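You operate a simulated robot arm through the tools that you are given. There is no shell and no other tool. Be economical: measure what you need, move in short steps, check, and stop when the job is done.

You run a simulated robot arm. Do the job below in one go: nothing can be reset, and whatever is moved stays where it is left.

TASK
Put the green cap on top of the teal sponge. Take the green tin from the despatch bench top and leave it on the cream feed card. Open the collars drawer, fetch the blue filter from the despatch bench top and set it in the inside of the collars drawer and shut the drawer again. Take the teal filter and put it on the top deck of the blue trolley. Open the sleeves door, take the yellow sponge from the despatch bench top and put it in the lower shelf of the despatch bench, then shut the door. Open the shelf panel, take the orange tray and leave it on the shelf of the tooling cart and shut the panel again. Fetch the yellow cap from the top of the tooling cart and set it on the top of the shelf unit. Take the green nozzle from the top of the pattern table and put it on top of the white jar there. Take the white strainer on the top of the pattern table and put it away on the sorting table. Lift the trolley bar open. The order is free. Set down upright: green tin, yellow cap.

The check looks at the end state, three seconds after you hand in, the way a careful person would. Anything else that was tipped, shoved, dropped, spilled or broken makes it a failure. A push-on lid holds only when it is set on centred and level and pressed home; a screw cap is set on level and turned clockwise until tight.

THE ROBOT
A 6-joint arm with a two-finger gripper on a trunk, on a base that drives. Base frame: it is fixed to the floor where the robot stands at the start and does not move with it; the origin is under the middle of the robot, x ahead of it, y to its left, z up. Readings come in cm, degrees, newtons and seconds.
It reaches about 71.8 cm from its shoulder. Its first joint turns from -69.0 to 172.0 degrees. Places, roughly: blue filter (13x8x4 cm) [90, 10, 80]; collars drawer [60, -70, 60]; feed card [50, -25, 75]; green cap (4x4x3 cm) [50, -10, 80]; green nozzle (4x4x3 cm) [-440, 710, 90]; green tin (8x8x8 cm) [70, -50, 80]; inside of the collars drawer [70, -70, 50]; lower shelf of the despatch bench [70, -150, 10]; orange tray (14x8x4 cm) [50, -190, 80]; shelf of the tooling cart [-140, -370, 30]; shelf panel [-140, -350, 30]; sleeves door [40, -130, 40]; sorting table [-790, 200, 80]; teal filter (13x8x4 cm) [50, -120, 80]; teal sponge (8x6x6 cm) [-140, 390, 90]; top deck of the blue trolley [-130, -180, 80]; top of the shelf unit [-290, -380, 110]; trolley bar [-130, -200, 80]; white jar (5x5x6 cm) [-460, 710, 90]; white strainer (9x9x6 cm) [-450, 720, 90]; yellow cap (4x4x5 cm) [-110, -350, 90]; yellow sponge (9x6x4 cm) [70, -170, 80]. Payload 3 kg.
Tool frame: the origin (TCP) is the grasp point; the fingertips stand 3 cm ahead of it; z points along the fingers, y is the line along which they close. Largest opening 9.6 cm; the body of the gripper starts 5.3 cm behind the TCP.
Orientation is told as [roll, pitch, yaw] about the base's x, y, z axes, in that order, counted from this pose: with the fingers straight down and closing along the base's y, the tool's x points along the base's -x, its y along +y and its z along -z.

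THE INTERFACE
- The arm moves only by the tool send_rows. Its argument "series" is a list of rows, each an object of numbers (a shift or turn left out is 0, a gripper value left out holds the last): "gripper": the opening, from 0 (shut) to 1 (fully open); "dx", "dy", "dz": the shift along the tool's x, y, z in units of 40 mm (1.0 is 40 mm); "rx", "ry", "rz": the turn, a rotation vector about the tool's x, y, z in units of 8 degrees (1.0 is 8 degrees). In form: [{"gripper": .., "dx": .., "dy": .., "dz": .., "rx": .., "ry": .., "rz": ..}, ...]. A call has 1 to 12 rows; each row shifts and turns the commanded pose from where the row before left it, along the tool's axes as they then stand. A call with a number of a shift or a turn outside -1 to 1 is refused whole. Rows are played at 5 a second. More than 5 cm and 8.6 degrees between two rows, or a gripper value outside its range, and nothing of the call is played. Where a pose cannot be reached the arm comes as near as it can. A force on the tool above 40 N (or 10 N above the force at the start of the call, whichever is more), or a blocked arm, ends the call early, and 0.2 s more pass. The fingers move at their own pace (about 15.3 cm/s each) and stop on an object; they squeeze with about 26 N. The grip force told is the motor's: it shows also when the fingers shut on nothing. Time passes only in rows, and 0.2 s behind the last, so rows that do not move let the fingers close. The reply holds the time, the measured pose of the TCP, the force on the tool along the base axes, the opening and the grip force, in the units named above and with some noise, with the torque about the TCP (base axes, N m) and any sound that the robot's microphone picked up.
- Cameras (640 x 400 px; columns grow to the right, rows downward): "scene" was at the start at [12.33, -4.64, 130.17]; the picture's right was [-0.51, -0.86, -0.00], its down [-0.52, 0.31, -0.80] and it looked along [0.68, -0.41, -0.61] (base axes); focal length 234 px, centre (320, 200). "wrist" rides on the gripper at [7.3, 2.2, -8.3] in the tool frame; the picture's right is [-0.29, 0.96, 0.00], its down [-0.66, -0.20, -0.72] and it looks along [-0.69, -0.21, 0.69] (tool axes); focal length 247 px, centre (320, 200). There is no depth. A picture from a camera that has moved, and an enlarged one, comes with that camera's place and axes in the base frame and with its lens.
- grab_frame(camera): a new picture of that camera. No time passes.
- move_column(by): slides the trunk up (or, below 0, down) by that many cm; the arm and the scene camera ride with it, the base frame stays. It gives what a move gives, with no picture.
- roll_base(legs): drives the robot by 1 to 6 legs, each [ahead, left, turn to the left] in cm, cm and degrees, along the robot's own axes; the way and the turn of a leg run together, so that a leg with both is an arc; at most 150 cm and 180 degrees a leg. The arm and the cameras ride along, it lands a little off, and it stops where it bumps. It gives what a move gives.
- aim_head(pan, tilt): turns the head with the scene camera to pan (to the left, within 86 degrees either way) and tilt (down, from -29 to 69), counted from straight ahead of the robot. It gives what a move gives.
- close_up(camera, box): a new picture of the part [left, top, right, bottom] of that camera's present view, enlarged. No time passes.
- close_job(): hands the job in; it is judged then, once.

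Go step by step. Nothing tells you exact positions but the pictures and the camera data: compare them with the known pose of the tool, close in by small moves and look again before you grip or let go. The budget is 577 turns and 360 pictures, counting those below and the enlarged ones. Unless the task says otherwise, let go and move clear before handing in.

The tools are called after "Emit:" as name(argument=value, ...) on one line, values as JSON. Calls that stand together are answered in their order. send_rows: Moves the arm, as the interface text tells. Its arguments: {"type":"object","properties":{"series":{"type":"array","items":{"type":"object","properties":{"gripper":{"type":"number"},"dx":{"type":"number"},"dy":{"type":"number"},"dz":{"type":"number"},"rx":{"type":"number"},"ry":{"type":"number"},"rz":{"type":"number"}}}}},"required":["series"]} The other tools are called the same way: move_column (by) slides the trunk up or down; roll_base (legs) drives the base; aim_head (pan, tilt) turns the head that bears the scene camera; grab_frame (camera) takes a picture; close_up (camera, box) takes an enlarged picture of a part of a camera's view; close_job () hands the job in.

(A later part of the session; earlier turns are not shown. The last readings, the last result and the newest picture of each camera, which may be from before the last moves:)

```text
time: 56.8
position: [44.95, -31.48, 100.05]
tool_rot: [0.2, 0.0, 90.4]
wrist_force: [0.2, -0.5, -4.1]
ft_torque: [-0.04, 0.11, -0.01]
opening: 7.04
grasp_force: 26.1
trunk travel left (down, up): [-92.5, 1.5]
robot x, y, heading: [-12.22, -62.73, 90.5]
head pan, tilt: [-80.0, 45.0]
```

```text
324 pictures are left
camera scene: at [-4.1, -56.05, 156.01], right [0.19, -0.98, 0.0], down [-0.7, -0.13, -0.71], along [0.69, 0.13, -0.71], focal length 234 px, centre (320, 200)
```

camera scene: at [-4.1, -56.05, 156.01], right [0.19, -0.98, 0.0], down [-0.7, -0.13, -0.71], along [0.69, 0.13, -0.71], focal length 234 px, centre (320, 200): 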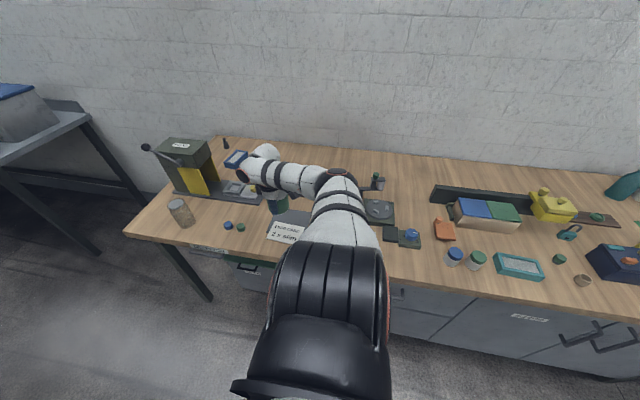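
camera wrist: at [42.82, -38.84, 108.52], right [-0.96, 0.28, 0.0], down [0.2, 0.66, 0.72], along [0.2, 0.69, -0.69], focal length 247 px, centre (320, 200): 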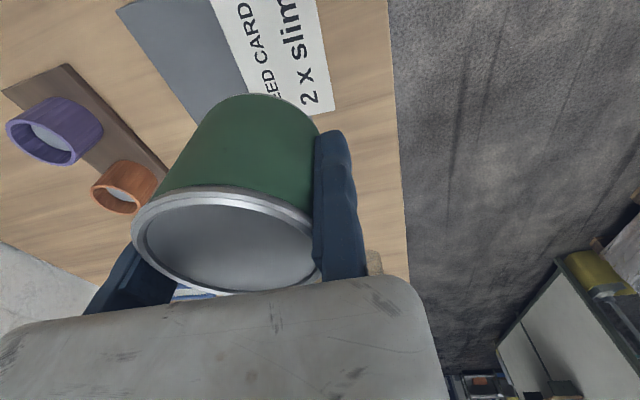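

The tin is over the card, within half a centimetre. I'll nudge it, lower it, and watch the force.

Emit:
send_rows(series=[{"gripper": 0, "dy": -0.12}, {}])

Emit:
move_column(by=-14.5)

Emit:
grab_frame(camera="wrist")

Emit:
close_up(camera="scene", box=[200, 170, 360, 270])

```text
time: 57.4
position: [45.45, -31.46, 100.25]
tool_rot: [0.1, 0.0, 90.6]
wrist_force: [0.2, -0.1, -2.0]
ft_torque: [0.02, 0.09, 0.02]
opening: 7.02
grasp_force: 26.6
trunk travel left (down, up): [-92.5, 1.5]
robot x, y, heading: [-12.2, -62.24, 90.7]
head pan, tilt: [-80.0, 45.0]
```

```text
time: 59.1
position: [45.56, -31.51, 85.8]
tool_rot: [0.0, 0.0, 90.6]
wrist_force: [-0.2, 0.7, -2.6]
ft_torque: [0.0, 0.08, 0.0]
opening: 7.02
grasp_force: 25.5
trunk travel left (down, up): [-78.0, 16.0]
robot x, y, heading: [-12.16, -63.06, 90.6]
head pan, tilt: [-80.0, 45.0]
```

```text
323 pictures are left
camera wrist: at [43.14, -38.87, 94.19], right [-0.96, 0.28, 0.0], down [0.2, 0.66, 0.72], along [0.2, 0.69, -0.69], focal length 247 px, centre (320, 200)
```

wrist: 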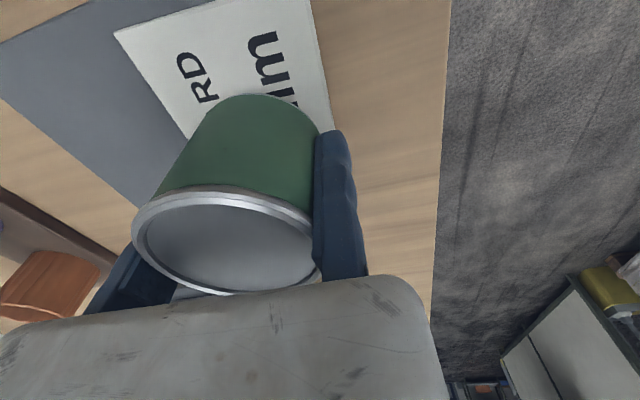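

```text
4.00 times, centred on (280, 220) of scene
camera zoom: at [-4.36, -56.07, 141.53], right [0.19, -0.98, 0.0], down [-0.7, -0.13, -0.71], along [0.69, 0.13, -0.71], focal length 935 px, centre (480, 120)
```

zoom: 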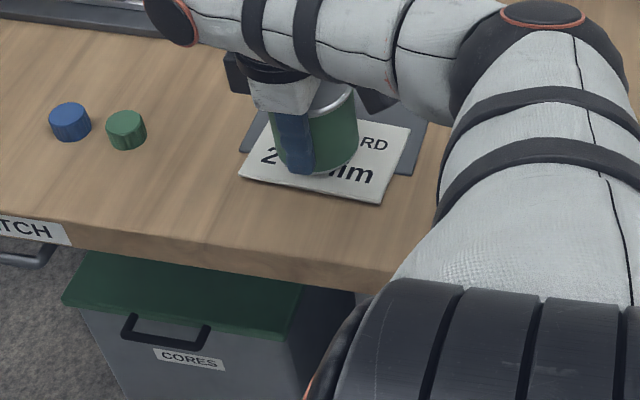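

Emit:
move_column(by=-1.0)

Emit:
move_column(by=-0.3)

```text
time: 59.7
position: [45.32, -31.51, 84.98]
tool_rot: [-0.3, -0.2, 90.6]
wrist_force: [2.8, 1.8, 15.6]
ft_torque: [-0.05, -0.6, 0.08]
opening: 7.04
grasp_force: 26.0
trunk travel left (down, up): [-77.0, 17.0]
robot x, y, heading: [-11.93, -62.4, 90.7]
head pan, tilt: [-80.0, 45.0]
```

```text
time: 60.2
position: [45.18, -31.55, 84.82]
tool_rot: [-0.2, -0.2, 90.7]
wrist_force: [3.3, 2.2, 20.2]
ft_torque: [0.07, -0.81, 0.12]
opening: 7.07
grasp_force: 26.0
trunk travel left (down, up): [-76.7, 17.3]
robot x, y, heading: [-12.52, -62.3, 90.7]
head pan, tilt: [-80.0, 45.0]
```

Emit:
move_column(by=0.5)

Emit:
send_rows(series=[{"gripper": 1}, {"gripper": 1}, {"gripper": 1}])

Emit:
grab_frame(camera="wrist")

```text
time: 60.8
position: [45.28, -31.58, 84.78]
tool_rot: [0.4, 0.1, 90.5]
wrist_force: [0.2, 0.5, -1.9]
ft_torque: [-0.02, 0.01, 0.0]
opening: 7.04
grasp_force: 25.8
trunk travel left (down, up): [-77.2, 16.8]
robot x, y, heading: [-12.2, -62.55, 90.7]
head pan, tilt: [-80.0, 45.0]
```

```text
time: 61.6
position: [45.26, -31.51, 84.92]
tool_rot: [0.0, 0.0, 90.6]
wrist_force: [-0.9, -0.4, 0.0]
ft_torque: [0.01, 0.03, -0.04]
opening: 9.59
grasp_force: 0.0
trunk travel left (down, up): [-77.2, 16.8]
robot x, y, heading: [-11.96, -62.47, 90.7]
head pan, tilt: [-80.0, 45.0]
```

```text
321 pictures are left
camera wrist: at [43.09, -38.88, 93.42], right [-0.96, 0.28, 0.0], down [0.2, 0.66, 0.72], along [0.21, 0.69, -0.69], focal length 247 px, centre (320, 200)
```

wrist: 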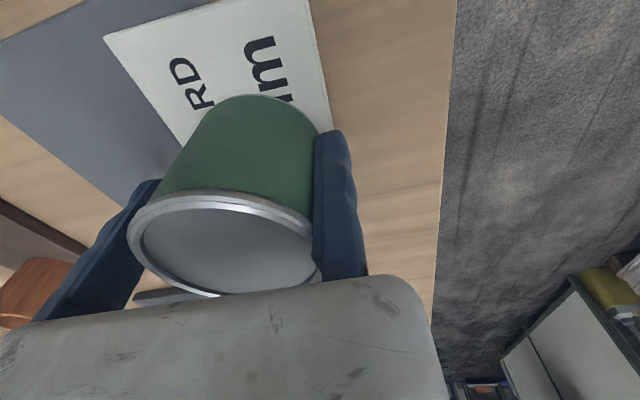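

Only the left finger moves; the right (tool +y) finger stays fixed, so the reported point lies at its pad. I'll slide the tool away from the tin before lifting.

Emit:
send_rows(series=[{"dy": 0.15}, {"dy": 0.15}, {}])

Emit:
move_column(by=14)

Emit:
grab_frame(camera="wrist")

Emit:
close_up(camera="scene", box=[200, 170, 360, 270])

```text
time: 62.4
position: [44.25, -31.34, 84.93]
tool_rot: [0.0, 0.0, 90.6]
wrist_force: [0.3, 0.1, -0.2]
ft_torque: [0.01, 0.01, 0.0]
opening: 9.6
grasp_force: 0.1
trunk travel left (down, up): [-77.2, 16.8]
robot x, y, heading: [-12.08, -62.37, 90.7]
head pan, tilt: [-80.0, 45.0]
```

```text
time: 64.1
position: [44.23, -31.45, 98.93]
tool_rot: [0.0, 0.0, 90.7]
wrist_force: [-0.9, 0.4, 0.4]
ft_torque: [0.01, 0.0, -0.02]
opening: 9.58
grasp_force: 0.0
trunk travel left (down, up): [-91.2, 2.8]
robot x, y, heading: [-12.29, -62.78, 90.7]
head pan, tilt: [-80.0, 45.0]
```

```text
320 pictures are left
camera wrist: at [41.93, -38.8, 107.42], right [-0.96, 0.28, 0.0], down [0.2, 0.66, 0.72], along [0.21, 0.69, -0.69], focal length 247 px, centre (320, 200)
```

wrist: 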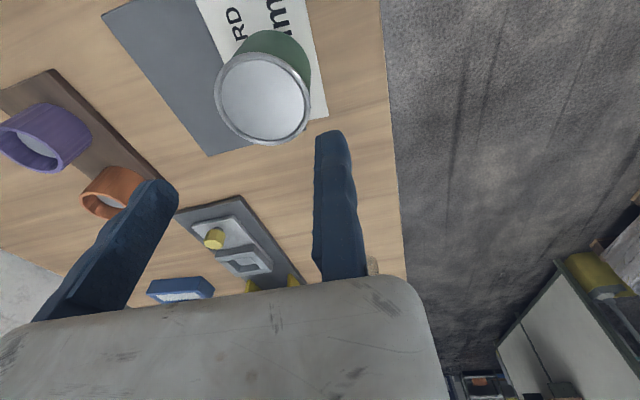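

```text
4.00 times, centred on (280, 220) of scene
camera zoom: at [-4.4, -56.09, 154.72], right [0.19, -0.98, 0.0], down [-0.7, -0.13, -0.71], along [0.69, 0.13, -0.71], focal length 935 px, centre (480, 120)
```

zoom: 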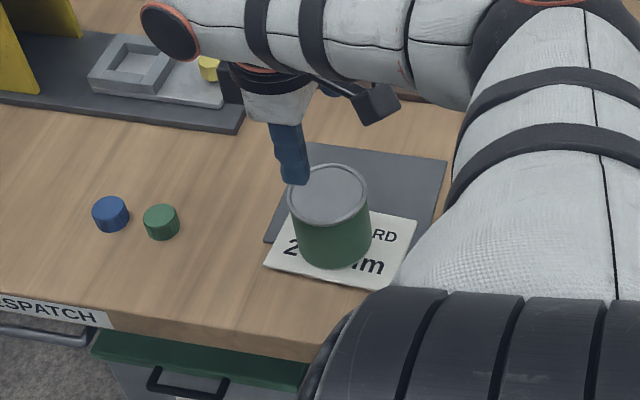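

The tin stands upright on the card. Next is the collars drawer: I'll back away and face the bench to look at the drawer fronts.

Emit:
roll_base(legs=[[0, 40, 0], [0, 0, -90.7]])

Emit:
aim_head(pan=0, tilt=40)

Emit:
grab_frame(camera="scene")

Emit:
grab_frame(camera="wrist")

```text
time: 70.5
position: [-23.12, -119.95, 98.93]
tool_rot: [0.0, 0.1, -0.1]
wrist_force: [-0.7, 0.8, -0.7]
ft_torque: [0.03, -0.04, 0.02]
opening: 9.61
grasp_force: 0.1
trunk travel left (down, up): [-91.2, 2.8]
robot x, y, heading: [-53.84, -63.13, -0.3]
head pan, tilt: [-80.0, 45.0]
```

```text
time: 72.0
position: [-23.04, -119.87, 98.93]
tool_rot: [0.0, 0.1, -0.1]
wrist_force: [0.0, 1.6, -0.2]
ft_torque: [0.0, 0.03, 0.0]
opening: 9.61
grasp_force: 0.0
trunk travel left (down, up): [-91.2, 2.8]
robot x, y, heading: [-53.47, -63.02, 0.2]
head pan, tilt: [0.0, 40.0]
```

```text
318 pictures are left
camera scene: at [-40.08, -63.3, 155.46], right [0.0, -1.0, 0.0], down [-0.64, 0.0, -0.77], along [0.77, 0.0, -0.64], focal length 234 px, centre (320, 200)
```

scene: 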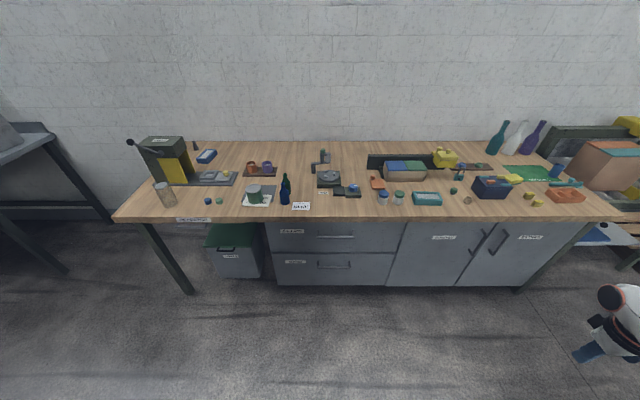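

```text
317 pictures are left
camera wrist: at [-30.51, -117.67, 107.42], right [0.3, 0.96, 0.0], down [0.66, -0.2, 0.72], along [0.69, -0.21, -0.69], focal length 247 px, centre (320, 200)
```

wrist: 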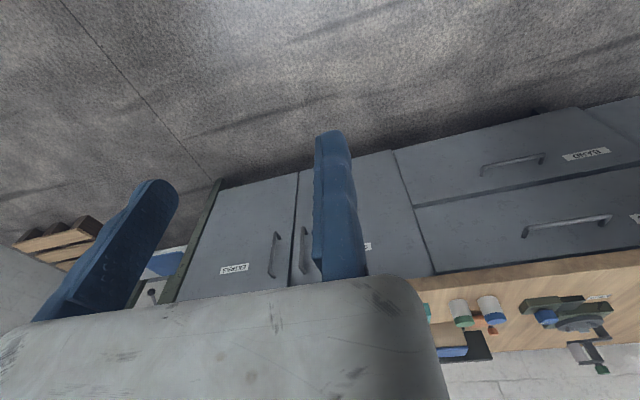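

Emit:
close_up(camera="scene", box=[200, 200, 420, 300])

Emit:
close_up(camera="scene", box=[370, 120, 640, 300])

Emit:
close_up(camera="scene", box=[110, 120, 300, 240])

```text
2.91 times, centred on (310, 250) of scene
camera zoom: at [-40.08, -63.3, 155.46], right [0.0, -1.0, 0.0], down [-0.64, 0.0, -0.77], along [0.77, 0.0, -0.64], focal length 680 px, centre (349, 54)
```

zoom: 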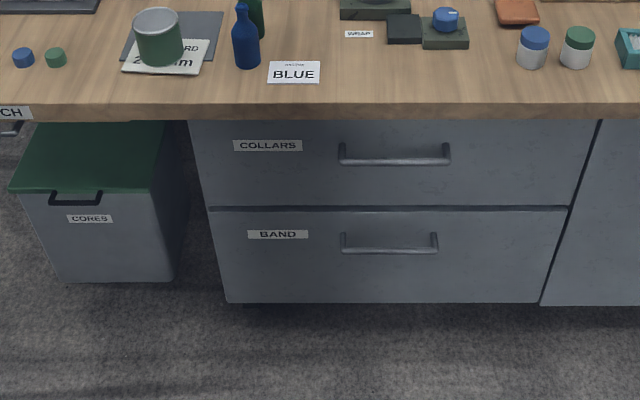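

```text
2.22 times, centred on (505, 210) of scene
camera zoom: at [-40.08, -63.3, 155.46], right [0.0, -1.0, 0.0], down [-0.64, 0.0, -0.77], along [0.77, 0.0, -0.64], focal length 520 px, centre (-91, 178)
```

zoom: 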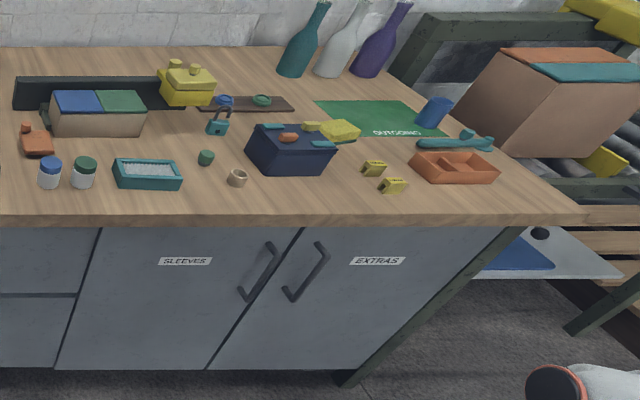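

```text
3.33 times, centred on (205, 180) of scene
camera zoom: at [-40.08, -63.3, 155.46], right [0.0, -1.0, 0.0], down [-0.64, 0.0, -0.77], along [0.77, 0.0, -0.64], focal length 779 px, centre (703, 267)
```

zoom: 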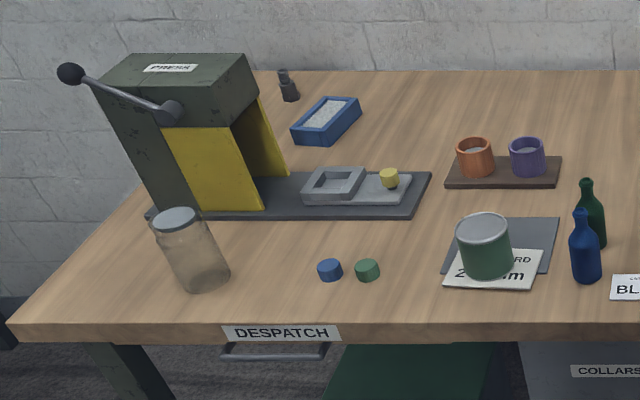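

I have a clear view: the collars handle is around (34, -70.5, 71). I'll check the finger motion by closing the gripper and see if the wrist can yaw 90° here in free space.

Emit:
send_rows(series=[{"gripper": 0, "rz": 1}, {"rz": 1}, {"rz": 1}, {"rz": 1}, {"rz": 1}, {"rz": 1}, {"rz": 1}, {"rz": 1}, {"rz": 1}, {"rz": 1}, {"rz": 1}, {"rz": 0.25}])

Emit:
grab_frame(camera="wrist")

Emit:
grab_frame(camera="scene")

```text
time: 74.6
position: [-23.17, -119.94, 99.04]
tool_rot: [0.1, 0.1, -90.2]
wrist_force: [-0.3, 0.0, -0.4]
ft_torque: [0.01, 0.0, 0.0]
opening: 0.0
grasp_force: 26.0
trunk travel left (down, up): [-91.2, 2.8]
robot x, y, heading: [-53.57, -63.48, 0.2]
head pan, tilt: [0.0, 40.0]
```

```text
313 pictures are left
camera wrist: at [-20.95, -112.65, 107.42], right [0.95, -0.3, 0.0], down [-0.21, -0.66, 0.72], along [-0.21, -0.69, -0.69], focal length 247 px, centre (320, 200)
```

wrist: 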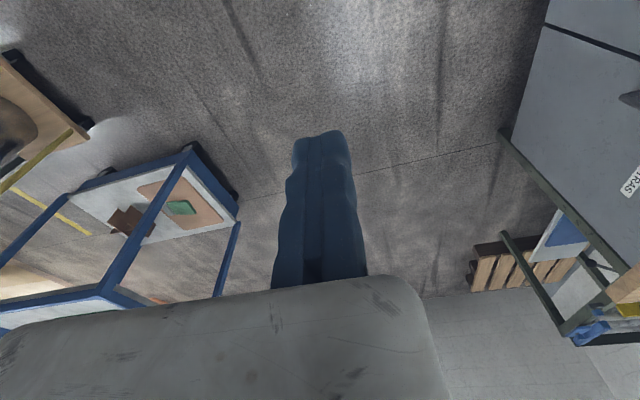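

```text
312 pictures are left
camera scene: at [-40.08, -63.29, 155.46], right [0.0, -1.0, 0.0], down [-0.64, 0.0, -0.77], along [0.77, 0.0, -0.64], focal length 234 px, centre (320, 200)
```

scene: 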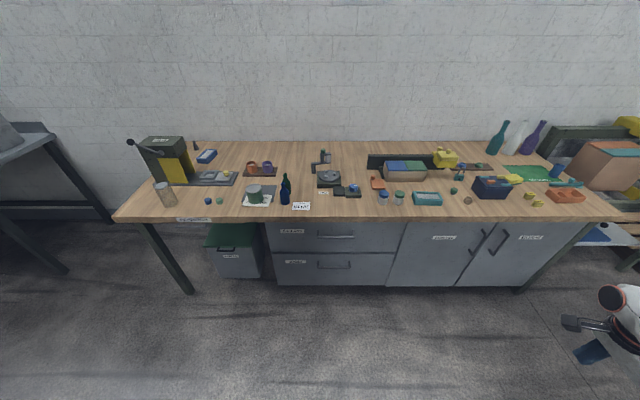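

Confirmed: the fixed finger's pad is at the TCP and only the other finger moves. Next I'll tip the tool to point forward with the fingers closing vertically, for gripping the horizontal handle.

Emit:
send_rows(series=[{"gripper": 0.4, "rx": -1}, {"rx": -1}, {"rx": -1}, {"rx": -1}, {"rx": -1}, {"rx": -1}, {"rx": -1}, {"rx": -1}, {"rx": -1}, {"rx": -1}, {"rx": -1}, {"rx": -0.25}])

Emit:
grab_frame(camera="wrist")

Emit:
grab_frame(camera="scene")

```text
time: 77.2
position: [-17.66, -117.05, 95.69]
tool_rot: [84.5, 2.8, -88.5]
wrist_force: [-0.6, 0.7, -0.1]
ft_torque: [0.01, -0.01, -0.02]
opening: 3.85
grasp_force: 0.2
out of reach, approached as far as the arm can: row 1, 2, 3, 4, 6, 7, 8, 9, 11, 12
trunk travel left (down, up): [-91.2, 2.8]
robot x, y, heading: [-53.21, -62.99, -0.0]
head pan, tilt: [0.0, 40.0]
```

```text
311 pictures are left
camera wrist: at [-26.11, -110.07, 99.2], right [0.1, -0.34, 0.94], down [-0.72, -0.67, -0.17], along [0.68, -0.66, -0.31], focal length 247 px, centre (320, 200)
```

wrist: 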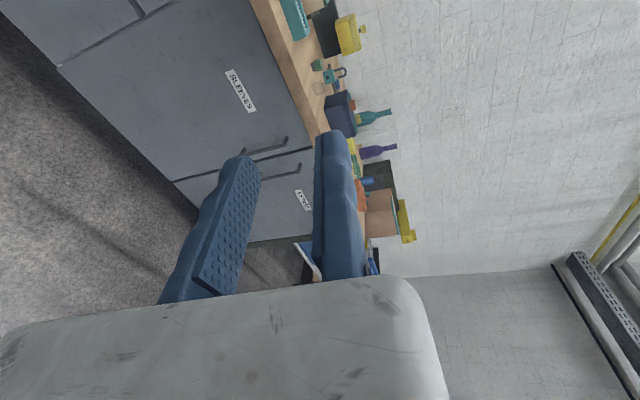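

```text
310 pictures are left
camera scene: at [-40.11, -63.29, 155.46], right [0.0, -1.0, 0.0], down [-0.64, 0.0, -0.77], along [0.77, 0.0, -0.64], focal length 234 px, centre (320, 200)
```

scene: 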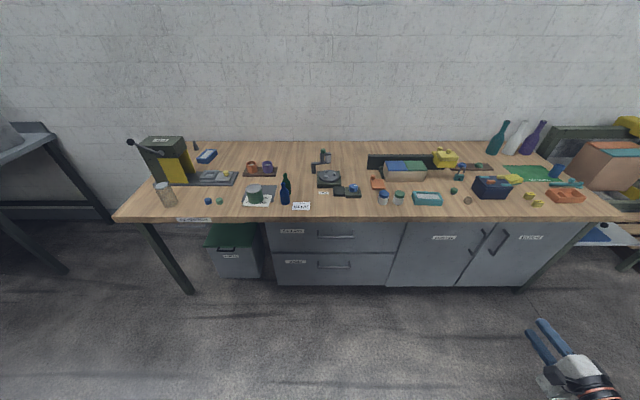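

Emit:
send_rows(series=[{"dx": 0.9, "dz": 0.2}, {"dx": 0.9, "dz": 0.2}, {"dx": 0.9, "dz": 0.2}, {"rx": -0.5}, {}])

```text
time: 78.4
position: [-13.36, -109.76, 92.07]
tool_rot: [88.3, 2.8, -88.2]
wrist_force: [0.7, -0.2, -0.5]
ft_torque: [0.01, 0.01, -0.02]
opening: 3.84
grasp_force: 0.0
out of reach, approached as far as the arm can: row 1, 2, 3, 4
trunk travel left (down, up): [-91.2, 2.8]
robot x, y, heading: [-53.82, -63.13, -0.2]
head pan, tilt: [0.0, 40.0]
```

Emit:
send_rows(series=[{"dy": 0.8, "dz": 0.4}, {"dy": 0.8, "dz": 0.4}, {"dy": 0.8, "dz": 0.4}, {"dy": 0.8, "dz": 0.4}, {"dy": 0.8, "dz": 0.4}, {}])

```text
time: 79.8
position: [-2.43, -114.98, 102.93]
tool_rot: [88.5, 2.8, -88.5]
wrist_force: [0.8, 0.1, 0.3]
ft_torque: [0.0, 0.0, 0.01]
opening: 3.81
grasp_force: 0.0
out of reach, approached as far as the arm can: row 1, 2, 3, 4, 5
trunk travel left (down, up): [-91.2, 2.8]
robot x, y, heading: [-53.39, -63.02, 0.1]
head pan, tilt: [0.0, 40.0]
```

Emit:
aim_head(pan=-50, tilt=45)

Emit:
grab_frame(camera="scene")

```text
time: 81.0
position: [-2.31, -115.03, 102.95]
tool_rot: [88.5, 2.8, -88.5]
wrist_force: [0.5, -0.4, -0.3]
ft_torque: [-0.01, -0.01, 0.02]
opening: 3.82
grasp_force: 0.1
trunk travel left (down, up): [-91.2, 2.8]
robot x, y, heading: [-53.41, -62.94, -0.0]
head pan, tilt: [-50.0, 45.0]
```

```text
309 pictures are left
camera scene: at [-43.34, -69.52, 154.73], right [-0.77, -0.64, 0.0], down [-0.46, 0.54, -0.71], along [0.46, -0.54, -0.71], focal length 234 px, centre (320, 200)
```

scene: 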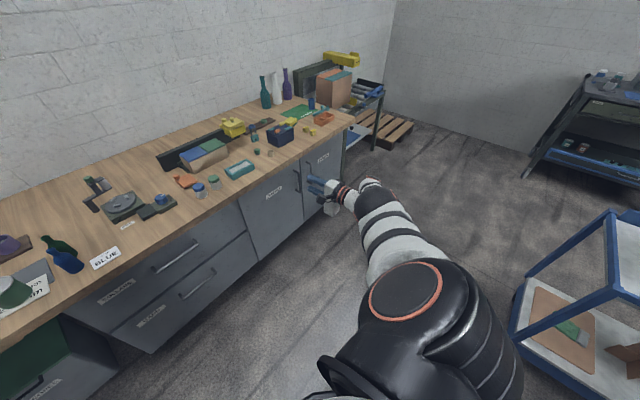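

The arm is stretched out straight, so I'll bring the tool in closer.

Emit:
send_rows(series=[{"dx": 0.7, "dz": -0.7}, {"dx": 0.7, "dz": -0.7}, {"dx": 0.7, "dz": -0.7}, {"dx": 0.7, "dz": -0.7}, {"dx": 0.7, "dz": -0.7}, {}])

Emit:
grab_frame(camera="scene")

```text
time: 82.4
position: [-10.92, -111.01, 94.02]
tool_rot: [88.6, 2.8, -88.4]
wrist_force: [-0.5, 0.0, 0.2]
ft_torque: [0.0, -0.03, -0.02]
opening: 3.84
grasp_force: 0.0
out of reach, approached as far as the arm can: row 1, 2, 3, 4, 5
trunk travel left (down, up): [-91.2, 2.8]
robot x, y, heading: [-53.55, -63.13, 0.1]
head pan, tilt: [-50.0, 45.0]
```

```text
308 pictures are left
camera scene: at [-43.32, -69.52, 154.73], right [-0.77, -0.64, 0.0], down [-0.45, 0.54, -0.71], along [0.45, -0.54, -0.71], focal length 234 px, centre (320, 200)
```

scene: 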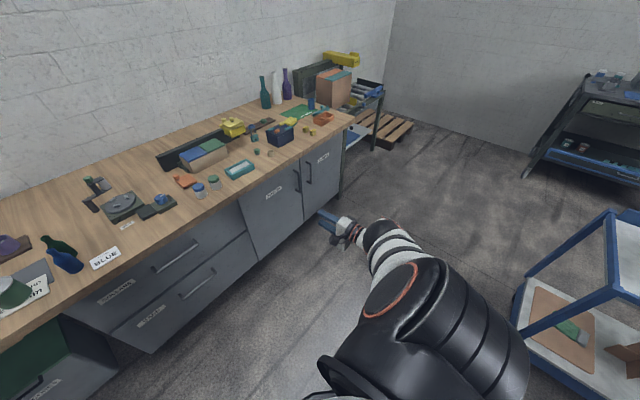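

I think the arm is stuck at its fully stretched singularity. I'll pull straight inward toward the shoulder (up, left and back).

Emit:
send_rows(series=[{"dx": 0.6, "dy": 0.85, "dz": -0.45}, {"dx": 0.6, "dy": 0.85, "dz": -0.45}, {"dx": 0.6, "dy": 0.85, "dz": -0.45}, {"dx": 0.6, "dy": 0.85, "dz": -0.45}, {"dx": 0.6, "dy": 0.85, "dz": -0.45}, {}])

Emit:
grab_frame(camera="scene")

```text
time: 83.8
position: [-12.67, -113.44, 95.31]
tool_rot: [88.4, 2.8, -88.5]
wrist_force: [0.3, -0.1, -0.2]
ft_torque: [0.02, -0.02, 0.0]
opening: 3.85
grasp_force: 0.0
out of reach, approached as far as the arm can: row 1, 2, 3, 4, 5
trunk travel left (down, up): [-91.2, 2.8]
robot x, y, heading: [-53.57, -63.55, 0.1]
head pan, tilt: [-50.0, 45.0]
```

```text
307 pictures are left
camera scene: at [-43.33, -69.5, 154.73], right [-0.77, -0.64, 0.0], down [-0.45, 0.54, -0.71], along [0.45, -0.54, -0.71], focal length 234 px, centre (320, 200)
```

scene: 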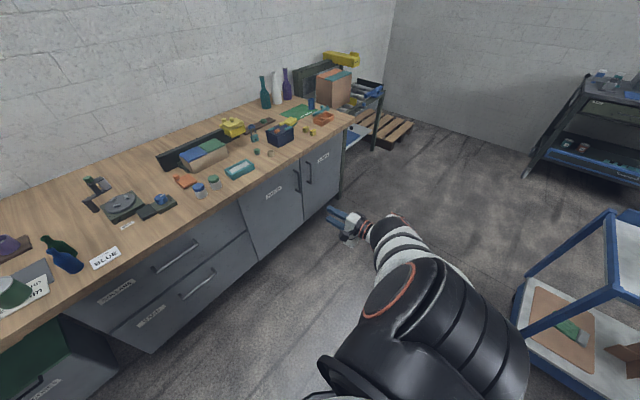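

Emit:
send_rows(series=[{"dx": -0.5, "dy": 0, "dz": 0.7}, {"dx": -0.5, "dy": 0, "dz": 0.7}, {"dx": -0.5, "dy": 0, "dz": 0.7}, {"dx": -0.5, "dy": 0, "dz": 0.7}, {}])

Emit:
grab_frame(camera="scene")

```text
time: 85.0
position: [-10.02, -113.1, 95.77]
tool_rot: [88.5, 2.7, -88.5]
wrist_force: [-0.3, 0.9, -0.3]
ft_torque: [-0.02, 0.0, 0.02]
opening: 3.83
grasp_force: 0.0
out of reach, approached as far as the arm can: row 1, 2, 3, 4
trunk travel left (down, up): [-91.2, 2.8]
robot x, y, heading: [-53.34, -63.39, -0.3]
head pan, tilt: [-50.0, 45.0]
```

```text
306 pictures are left
camera scene: at [-43.38, -69.53, 154.73], right [-0.77, -0.64, 0.0], down [-0.45, 0.54, -0.71], along [0.45, -0.54, -0.71], focal length 234 px, centre (320, 200)
```

scene: 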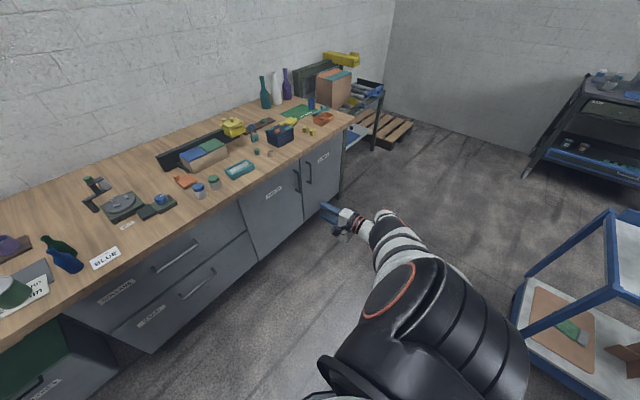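

Some wrist joint looks to be at its limit here. I'll roll the tool back about its own axis to relieve it and test.

Emit:
send_rows(series=[{"rz": -1}, {"rz": -1}, {"rz": -1}, {"rz": -1}, {"rz": -1}, {"rz": -1}, {"rz": -1}, {"rz": -1}, {"rz": -1}, {"rz": -1}, {"rz": -1}, {"rz": -0.25}])

Emit:
grab_frame(camera="scene")

```text
time: 87.6
position: [-9.94, -113.03, 95.93]
tool_rot: [60.7, -86.9, -59.2]
wrist_force: [0.4, -0.1, 0.1]
ft_torque: [0.03, 0.01, 0.01]
opening: 3.83
grasp_force: 0.0
trunk travel left (down, up): [-91.2, 2.8]
robot x, y, heading: [-53.64, -62.76, -0.1]
head pan, tilt: [-50.0, 45.0]
```

```text
305 pictures are left
camera scene: at [-43.36, -69.52, 154.73], right [-0.77, -0.64, 0.0], down [-0.45, 0.54, -0.71], along [0.45, -0.54, -0.71], focal length 234 px, centre (320, 200)
```

scene: 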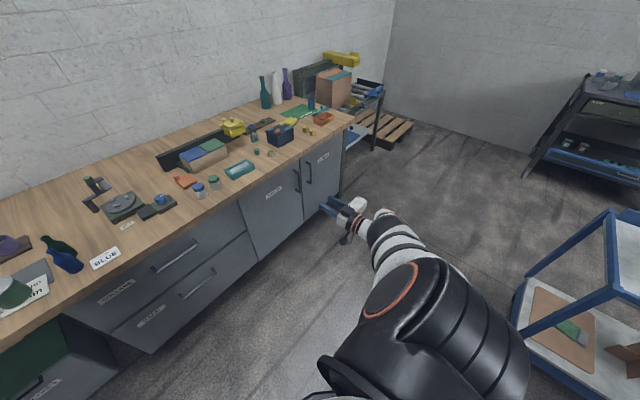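

Emit:
send_rows(series=[{"dx": -0.8}, {"dx": -0.8}, {"dx": -0.8}, {}])

```text
time: 88.6
position: [-8.14, -117.74, 102.04]
tool_rot: [63.0, -86.8, -61.6]
wrist_force: [0.1, 0.4, 0.0]
ft_torque: [0.02, 0.02, 0.01]
opening: 3.85
grasp_force: 0.0
out of reach, approached as far as the arm can: row 1, 2, 3
trunk travel left (down, up): [-91.2, 2.8]
robot x, y, heading: [-53.41, -62.77, -0.3]
head pan, tilt: [-50.0, 45.0]
```

I'll return to tool-down, where the arm moved freely, reposition closer in, then tip the tool again.

Emit:
send_rows(series=[{"ry": 1}, {"ry": 1}, {"ry": 1}, {"ry": 1}, {"ry": 1}, {"ry": 1}, {"ry": 1}, {"ry": 1}, {"ry": 1}, {"ry": 1}, {"ry": 1}, {"ry": 0.25}])

Emit:
grab_frame(camera="scene")

```text
time: 91.2
position: [-8.48, -112.71, 100.17]
tool_rot: [2.8, 1.6, 1.6]
wrist_force: [-0.8, 0.7, 0.0]
ft_torque: [-0.01, 0.06, 0.0]
opening: 3.85
grasp_force: 0.1
out of reach, approached as far as the arm can: row 1, 2, 3, 4, 7, 8, 9, 10, 11
trunk travel left (down, up): [-91.2, 2.8]
robot x, y, heading: [-53.58, -62.98, -0.0]
head pan, tilt: [-50.0, 45.0]
```

```text
304 pictures are left
camera scene: at [-43.36, -69.62, 154.73], right [-0.77, -0.64, 0.0], down [-0.45, 0.54, -0.71], along [0.45, -0.54, -0.71], focal length 234 px, centre (320, 200)
```

scene: 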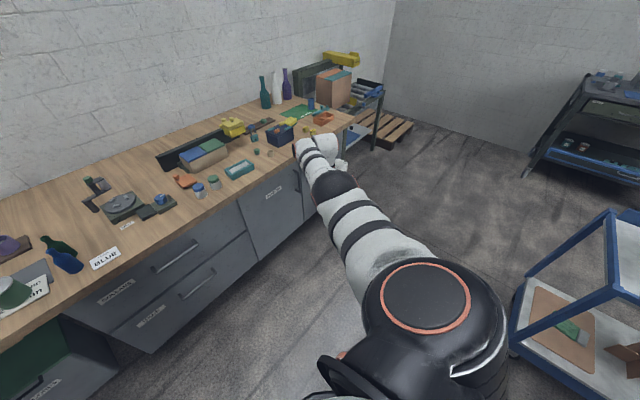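

Emit:
send_rows(series=[{"dx": 0.35, "dy": 0.74, "dz": -0.6}, {"dx": 0.35, "dy": 0.74, "dz": -0.6}, {"dx": 0.35, "dy": 0.74, "dz": -0.6}, {"dx": 0.35, "dy": 0.74, "dz": -0.6}, {"dx": 0.35, "dy": 0.74, "dz": -0.6}, {}])

Emit:
grab_frame(camera="scene")

```text
time: 92.6
position: [-3.14, -108.2, 110.96]
tool_rot: [2.9, 1.5, 1.6]
wrist_force: [1.3, 0.2, -0.2]
ft_torque: [0.03, -0.04, 0.0]
opening: 3.84
grasp_force: 0.1
out of reach, approached as far as the arm can: row 1, 2, 3, 4, 5
trunk travel left (down, up): [-91.2, 2.8]
robot x, y, heading: [-53.33, -63.19, 0.2]
head pan, tilt: [-50.0, 45.0]
```

```text
303 pictures are left
camera scene: at [-43.35, -69.57, 154.73], right [-0.77, -0.64, 0.0], down [-0.45, 0.54, -0.71], along [0.45, -0.54, -0.71], focal length 234 px, centre (320, 200)
```

scene: 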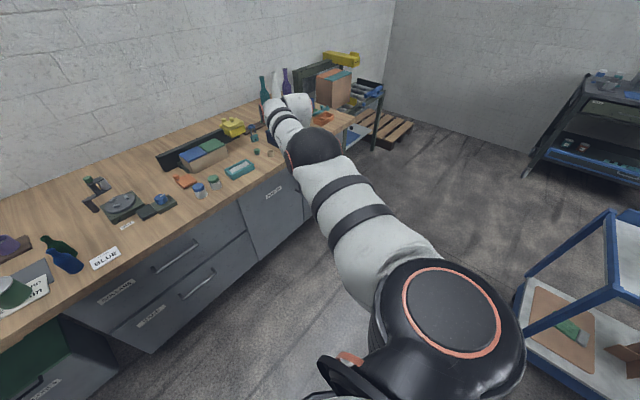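

Moving left keeps it straight; earlier it escaped when I moved toward the right and back. I'll try that tangent.

Emit:
send_rows(series=[{"dx": 0.8, "dy": -0.3}, {"dx": 0.8, "dy": -0.3}, {"dx": 0.8, "dy": -0.3}, {"dx": 0.7, "dy": -0.2}, {}])

```text
time: 93.8
position: [-10.81, -117.13, 110.18]
tool_rot: [2.9, 1.6, 1.5]
wrist_force: [0.5, 0.6, 0.4]
ft_torque: [-0.03, -0.03, -0.05]
opening: 3.84
grasp_force: 0.0
out of reach, approached as far as the arm can: row 1, 2, 3, 4
trunk travel left (down, up): [-91.2, 2.8]
robot x, y, heading: [-53.38, -62.93, 0.1]
head pan, tilt: [-50.0, 45.0]
```

Emit:
send_rows(series=[{"dx": 1}, {"dx": 1}, {"dx": 1}, {"dx": 1}, {"dx": 1}, {"dx": 1}, {}])

Emit:
grab_frame(camera="scene")

```text
time: 95.4
position: [-28.16, -128.0, 110.39]
tool_rot: [2.9, 1.7, 1.6]
wrist_force: [-0.1, 0.8, -0.5]
ft_torque: [0.0, -0.03, 0.0]
opening: 3.84
grasp_force: 0.1
out of reach, approached as far as the arm can: row 1, 2, 3, 4, 5, 6
trunk travel left (down, up): [-91.2, 2.8]
robot x, y, heading: [-53.29, -63.4, -0.2]
head pan, tilt: [-50.0, 45.0]
```

```text
302 pictures are left
camera scene: at [-43.26, -69.48, 154.72], right [-0.77, -0.64, 0.0], down [-0.46, 0.54, -0.71], along [0.45, -0.54, -0.71], focal length 234 px, centre (320, 200)
```

scene: 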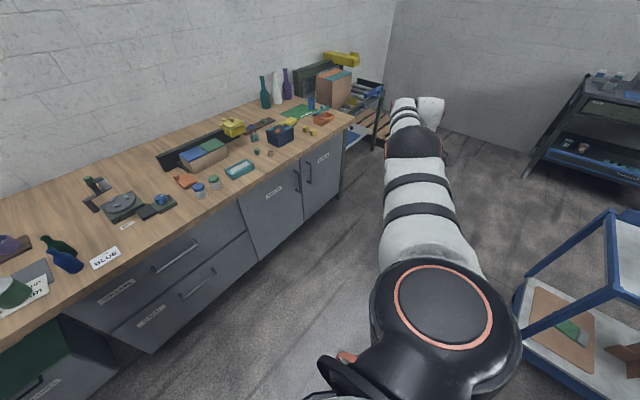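

Emit:
send_rows(series=[{"dx": -0.4, "dy": 0.8}, {"dx": -0.4, "dy": 0.8}, {"dx": -0.4, "dy": 0.8}, {"dx": -0.4, "dy": 0.8}, {"dx": -0.4, "dy": 0.8}, {"dx": -0.4, "dy": 0.8}, {}])

Emit:
grab_frame(camera="scene")

```text
time: 97.0
position: [-13.12, -118.97, 109.97]
tool_rot: [2.8, 1.5, 1.4]
wrist_force: [0.0, -1.1, 0.5]
ft_torque: [-0.01, -0.03, 0.02]
opening: 3.85
grasp_force: 0.0
out of reach, approached as far as the arm can: row 1, 2, 3, 4, 5, 6
trunk travel left (down, up): [-91.2, 2.8]
robot x, y, heading: [-53.41, -63.15, 0.2]
head pan, tilt: [-50.0, 45.0]
```

```text
301 pictures are left
camera scene: at [-43.42, -69.59, 154.73], right [-0.77, -0.64, 0.0], down [-0.45, 0.54, -0.71], along [0.45, -0.54, -0.71], focal length 234 px, centre (320, 200)
```

scene: 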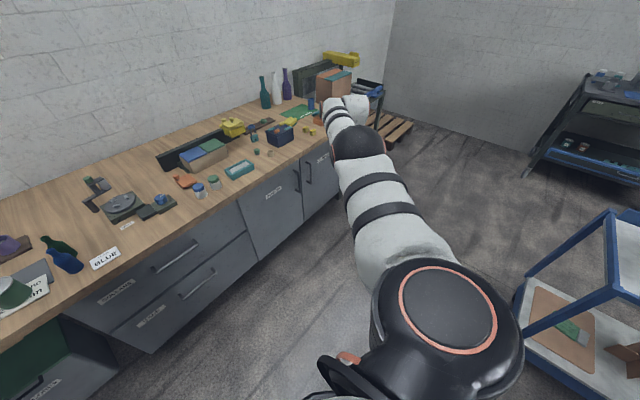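

I'll try heading back to the home pose (relative 25, -35, and higher), which is well inside the workspace.

Emit:
send_rows(series=[{"dz": -1}, {"dz": -1}, {"dz": -1}, {"dz": -1}, {"dz": -1}, {"dz": -1}, {"dz": -0.5}, {}])

Emit:
grab_frame(camera="scene")

```text
time: 98.8
position: [-13.94, -116.02, 132.55]
tool_rot: [2.7, 1.5, 1.6]
wrist_force: [-0.1, -0.1, 0.1]
ft_torque: [0.02, 0.04, -0.01]
opening: 3.83
grasp_force: 0.0
out of reach, approached as far as the arm can: row 2, 3, 4, 5, 6, 7
trunk travel left (down, up): [-91.2, 2.8]
robot x, y, heading: [-53.62, -63.26, 0.3]
head pan, tilt: [-50.0, 45.0]
```

```text
300 pictures are left
camera scene: at [-43.29, -69.56, 154.72], right [-0.77, -0.64, 0.0], down [-0.45, 0.54, -0.71], along [0.45, -0.54, -0.71], focal length 234 px, centre (320, 200)
```

scene: 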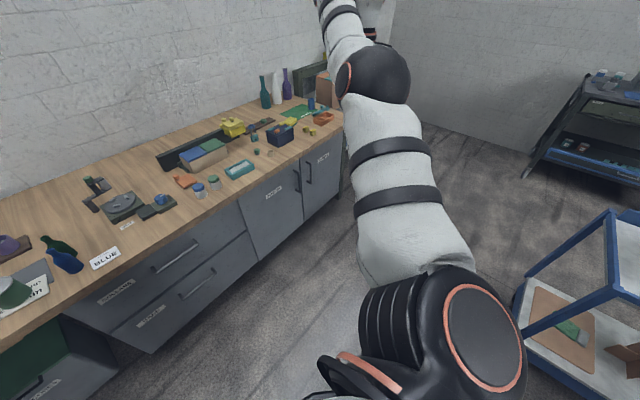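

Emit:
send_rows(series=[{"dx": 0.5, "dy": 0.7}, {"dx": 0.5, "dy": 0.7}, {"dx": 0.5, "dy": 0.7}, {"dx": 0.5, "dy": 0.7}, {"dx": 0.5, "dy": 0.7}, {"dx": 0.5, "dy": 0.7}, {}])

Emit:
grab_frame(camera="scene")

```text
time: 100.4
position: [-14.36, -115.83, 132.98]
tool_rot: [2.9, 1.5, 1.6]
wrist_force: [-0.3, -0.3, -0.8]
ft_torque: [-0.01, -0.01, 0.03]
opening: 3.83
grasp_force: 0.0
out of reach, approached as far as the arm can: row 1, 2, 3, 4, 5, 6
trunk travel left (down, up): [-91.2, 2.8]
robot x, y, heading: [-53.36, -63.23, 0.1]
head pan, tilt: [-50.0, 45.0]
```

```text
299 pictures are left
camera scene: at [-43.35, -69.52, 154.73], right [-0.77, -0.64, 0.0], down [-0.45, 0.54, -0.71], along [0.45, -0.54, -0.71], focal length 234 px, centre (320, 200)
```

scene: 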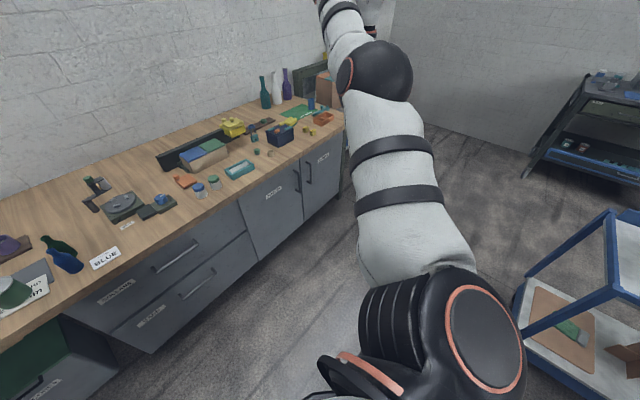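

Emit:
send_rows(series=[{"dx": 0.4, "dy": 0.4, "dz": 0.8}, {"dx": 0.4, "dy": 0.4, "dz": 0.8}, {"dx": 0.4, "dy": 0.4, "dz": 0.8}, {"dx": 0.4, "dy": 0.4, "dz": 0.8}, {}])

```text
time: 101.6
position: [-12.95, -117.62, 125.2]
tool_rot: [2.9, 1.5, 1.5]
wrist_force: [-0.3, 0.2, -0.4]
ft_torque: [-0.01, 0.0, -0.02]
opening: 3.84
grasp_force: 0.2
out of reach, approached as far as the arm can: row 1, 2, 3, 4
trunk travel left (down, up): [-91.2, 2.8]
robot x, y, heading: [-53.49, -63.46, -0.1]
head pan, tilt: [-50.0, 45.0]
```

Emit:
send_rows(series=[{"dx": 0.65, "dy": -0.25, "dz": 0.9}, {"dx": 0.65, "dy": -0.25, "dz": 0.9}, {"dx": 0.65, "dy": -0.25, "dz": 0.9}, {"dx": 0.65, "dy": -0.25, "dz": 0.9}, {"dx": 0.65, "dy": -0.25, "dz": 0.9}, {"dx": 0.65, "dy": -0.25, "dz": 0.9}, {"dx": 0.65, "dy": -0.25, "dz": 0.9}, {}])

Emit:
send_rows(series=[{"dx": -0.9, "dy": 0.4}, {"dx": -0.9, "dy": 0.5}, {}])

Emit:
grab_frame(camera="scene")

```text
time: 103.4
position: [-29.51, -127.38, 100.57]
tool_rot: [2.8, 1.5, 1.6]
wrist_force: [-0.4, 1.1, 0.5]
ft_torque: [0.0, 0.0, 0.0]
opening: 3.84
grasp_force: 0.0
out of reach, approached as far as the arm can: row 1, 2, 3, 4
trunk travel left (down, up): [-91.2, 2.8]
robot x, y, heading: [-53.72, -63.02, 0.0]
head pan, tilt: [-50.0, 45.0]
```

```text
time: 104.2
position: [-22.16, -123.51, 100.44]
tool_rot: [2.9, 1.4, 1.5]
wrist_force: [-0.5, -0.6, 0.7]
ft_torque: [-0.04, -0.01, 0.0]
opening: 3.83
grasp_force: 0.0
trunk travel left (down, up): [-91.2, 2.8]
robot x, y, heading: [-53.29, -63.01, 0.0]
head pan, tilt: [-50.0, 45.0]
```

```text
298 pictures are left
camera scene: at [-43.52, -69.62, 154.74], right [-0.77, -0.64, 0.0], down [-0.45, 0.54, -0.71], along [0.46, -0.54, -0.71], focal length 234 px, centre (320, 200)
```

scene: 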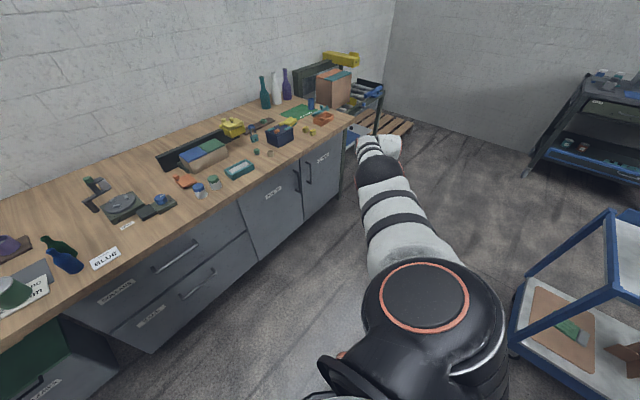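

Freed: no reach flags now. I'll fold inward gently.

Emit:
send_rows(series=[{"dx": -0.2, "dy": 0.5}, {"dx": -0.2, "dy": 0.5}, {"dx": -0.1, "dy": 0.5}, {"dy": 0.5}, {"dy": 0.5}, {}])

Emit:
grab_frame(camera="scene")

```text
time: 105.6
position: [-16.58, -119.28, 99.1]
tool_rot: [2.9, 1.6, 1.6]
wrist_force: [-0.1, 0.3, 0.1]
ft_torque: [-0.01, 0.0, 0.02]
opening: 3.82
grasp_force: 0.2
out of reach, approached as far as the arm can: row 1, 2, 3, 4, 5
trunk travel left (down, up): [-91.2, 2.8]
robot x, y, heading: [-53.62, -62.65, 0.3]
head pan, tilt: [-50.0, 45.0]
```

```text
297 pictures are left
camera scene: at [-43.37, -69.53, 154.73], right [-0.77, -0.64, 0.0], down [-0.45, 0.54, -0.71], along [0.45, -0.54, -0.71], focal length 234 px, centre (320, 200)
```

scene: 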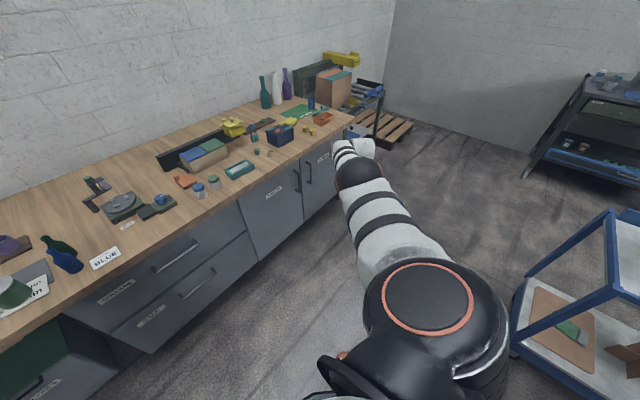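

Emit:
send_rows(series=[{"rz": -1}, {"rz": -1}, {"rz": -1}, {"rz": -1}, {"rz": -1}, {"rz": -1}, {"rz": -1}, {"rz": -1}])

Emit:
grab_frame(camera="scene")

```text
time: 107.4
position: [-16.54, -119.32, 98.84]
tool_rot: [2.6, -2.0, 65.7]
wrist_force: [-0.4, -0.5, -0.4]
ft_torque: [-0.04, -0.02, -0.02]
opening: 3.84
grasp_force: 0.1
trunk travel left (down, up): [-91.2, 2.8]
robot x, y, heading: [-53.33, -62.89, 0.0]
head pan, tilt: [-50.0, 45.0]
```

```text
296 pictures are left
camera scene: at [-43.35, -69.52, 154.73], right [-0.77, -0.64, 0.0], down [-0.45, 0.54, -0.71], along [0.45, -0.54, -0.71], focal length 234 px, centre (320, 200)
```

scene: 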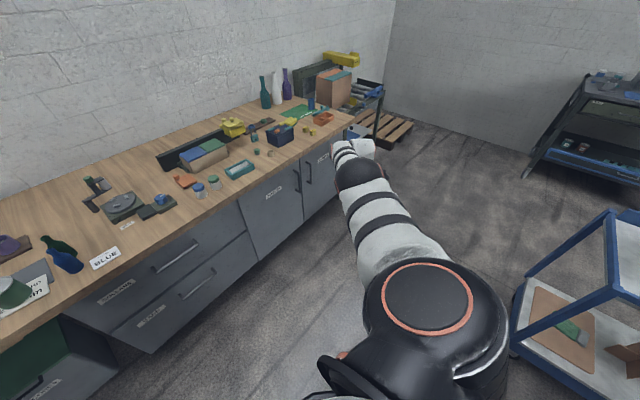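

Emit:
send_rows(series=[{"dx": -0.46, "dy": 0.2}, {"dx": -0.46, "dy": 0.2}, {"dx": -0.46, "dy": 0.2}, {"dx": -0.46, "dy": 0.2}, {}])

Emit:
close_up(camera="scene", box=[300, 110, 520, 400])

```text
time: 108.6
position: [-12.65, -115.32, 97.53]
tool_rot: [2.6, -1.8, 65.5]
wrist_force: [-0.3, 0.3, 0.6]
ft_torque: [0.02, 0.01, 0.01]
opening: 3.84
grasp_force: 0.0
out of reach, approached as far as the arm can: row 1, 2, 3, 4
trunk travel left (down, up): [-91.2, 2.8]
robot x, y, heading: [-53.06, -63.32, -0.2]
head pan, tilt: [-50.0, 45.0]
```

```text
1.38 times, centred on (410, 255) of scene
camera zoom: at [-43.38, -69.55, 154.73], right [-0.77, -0.64, 0.0], down [-0.45, 0.54, -0.71], along [0.45, -0.54, -0.71], focal length 322 px, centre (196, 124)
```

zoom: 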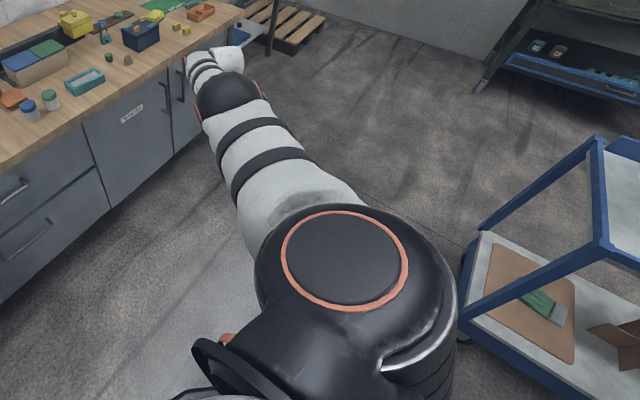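

The wrist positions fit a full-stretch sphere of about 49.5 cm around the shoulder, so it leaves only along shallow paths. I'll try a mostly tangential, slightly inward step.

Emit:
send_rows(series=[{"dx": -0.735, "dy": -0.077}, {"dx": -0.735, "dy": -0.077}, {"dx": -0.735, "dy": -0.05}])

```text
time: 109.4
position: [-6.71, -108.63, 97.41]
tool_rot: [2.7, -1.8, 65.5]
wrist_force: [0.8, 0.2, -0.3]
ft_torque: [0.0, 0.01, 0.01]
opening: 3.83
grasp_force: 0.0
out of reach, approached as far as the arm can: row 1, 2, 3
trunk travel left (down, up): [-91.2, 2.8]
robot x, y, heading: [-53.52, -63.13, 0.1]
head pan, tilt: [-50.0, 45.0]
```

Emit:
send_rows(series=[{"dz": -0.3}, {"dz": -0.3}, {"dz": -0.3}, {"dz": -0.3}])

Emit:
send_rows(series=[{"dx": 0.8, "dy": -0.1}, {"dx": 0.8, "dy": -0.1}, {"dx": 0.8, "dy": -0.1}])

```text
time: 110.4
position: [-6.0, -109.59, 101.81]
tool_rot: [2.8, -1.9, 65.6]
wrist_force: [0.1, 0.5, 0.8]
ft_torque: [-0.02, -0.01, 0.02]
opening: 3.85
grasp_force: 0.0
out of reach, approached as far as the arm can: row 1, 2, 4
trunk travel left (down, up): [-91.2, 2.8]
robot x, y, heading: [-53.41, -63.47, -0.1]
head pan, tilt: [-50.0, 45.0]
```

```text
time: 111.2
position: [-10.53, -115.08, 101.88]
tool_rot: [2.6, -1.9, 65.5]
wrist_force: [-0.3, 0.6, -0.2]
ft_torque: [0.0, -0.03, 0.01]
opening: 3.8
grasp_force: 0.1
out of reach, approached as far as the arm can: row 1, 2, 3
trunk travel left (down, up): [-91.2, 2.8]
robot x, y, heading: [-53.61, -62.75, 0.1]
head pan, tilt: [-50.0, 45.0]
```

I'll square up the tool (yaw 0, vertical) and reproduce the earlier sequence that worked.

Emit:
send_rows(series=[{"rz": 1}, {"rz": 1}, {"rz": 1}, {"rz": 1}, {"rz": 1}, {"rz": 1}, {"rz": 1}, {"rz": 1}, {"rz": 0.19}, {"rx": -0.35}, {"ry": -0.2}])

Emit:
send_rows(series=[{"dx": 0.75, "dy": -0.45, "dz": 0.1}, {"dx": 0.75, "dy": -0.45, "dz": 0.1}, {"dx": 0.75, "dy": -0.45, "dz": 0.1}, {"dx": 0.75, "dy": -0.45, "dz": 0.1}, {"dx": 0.75, "dy": -0.45, "dz": 0.1}, {"dx": 0.75, "dy": -0.45, "dz": 0.1}, {}])

```text
time: 113.6
position: [-10.66, -114.75, 102.07]
tool_rot: [5.6, -0.1, -0.2]
wrist_force: [0.5, -0.5, 0.3]
ft_torque: [0.01, -0.02, -0.05]
opening: 3.85
grasp_force: 0.1
out of reach, approached as far as the arm can: row 10
trunk travel left (down, up): [-91.2, 2.8]
robot x, y, heading: [-53.45, -63.19, 0.2]
head pan, tilt: [-50.0, 45.0]
```

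```text
time: 115.2
position: [-28.72, -124.93, 98.49]
tool_rot: [5.5, 0.0, -0.2]
wrist_force: [0.0, 0.3, 0.0]
ft_torque: [0.02, 0.03, -0.01]
opening: 3.86
grasp_force: 0.0
trunk travel left (down, up): [-91.2, 2.8]
robot x, y, heading: [-53.42, -63.34, -0.0]
head pan, tilt: [-50.0, 45.0]
```

Emit:
send_rows(series=[{"rx": 0.7}, {"dy": 0.3}, {"dy": 0.3}, {"dy": 0.3}, {"dy": 0.3}, {}])

Emit:
grab_frame(camera="scene")

```text
time: 116.6
position: [-28.66, -123.87, 98.55]
tool_rot: [-0.1, 0.0, -0.1]
wrist_force: [-0.5, -0.6, -0.4]
ft_torque: [-0.02, -0.04, 0.01]
opening: 3.86
grasp_force: 0.0
out of reach, approached as far as the arm can: row 3, 4, 5
trunk travel left (down, up): [-91.2, 2.8]
robot x, y, heading: [-53.85, -62.9, 0.2]
head pan, tilt: [-50.0, 45.0]
```

```text
294 pictures are left
camera scene: at [-43.36, -69.55, 154.73], right [-0.77, -0.64, 0.0], down [-0.45, 0.54, -0.71], along [0.45, -0.54, -0.71], focal length 234 px, centre (320, 200)
```

scene: 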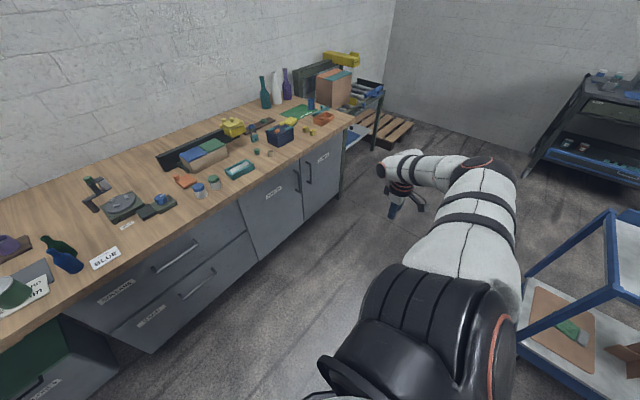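

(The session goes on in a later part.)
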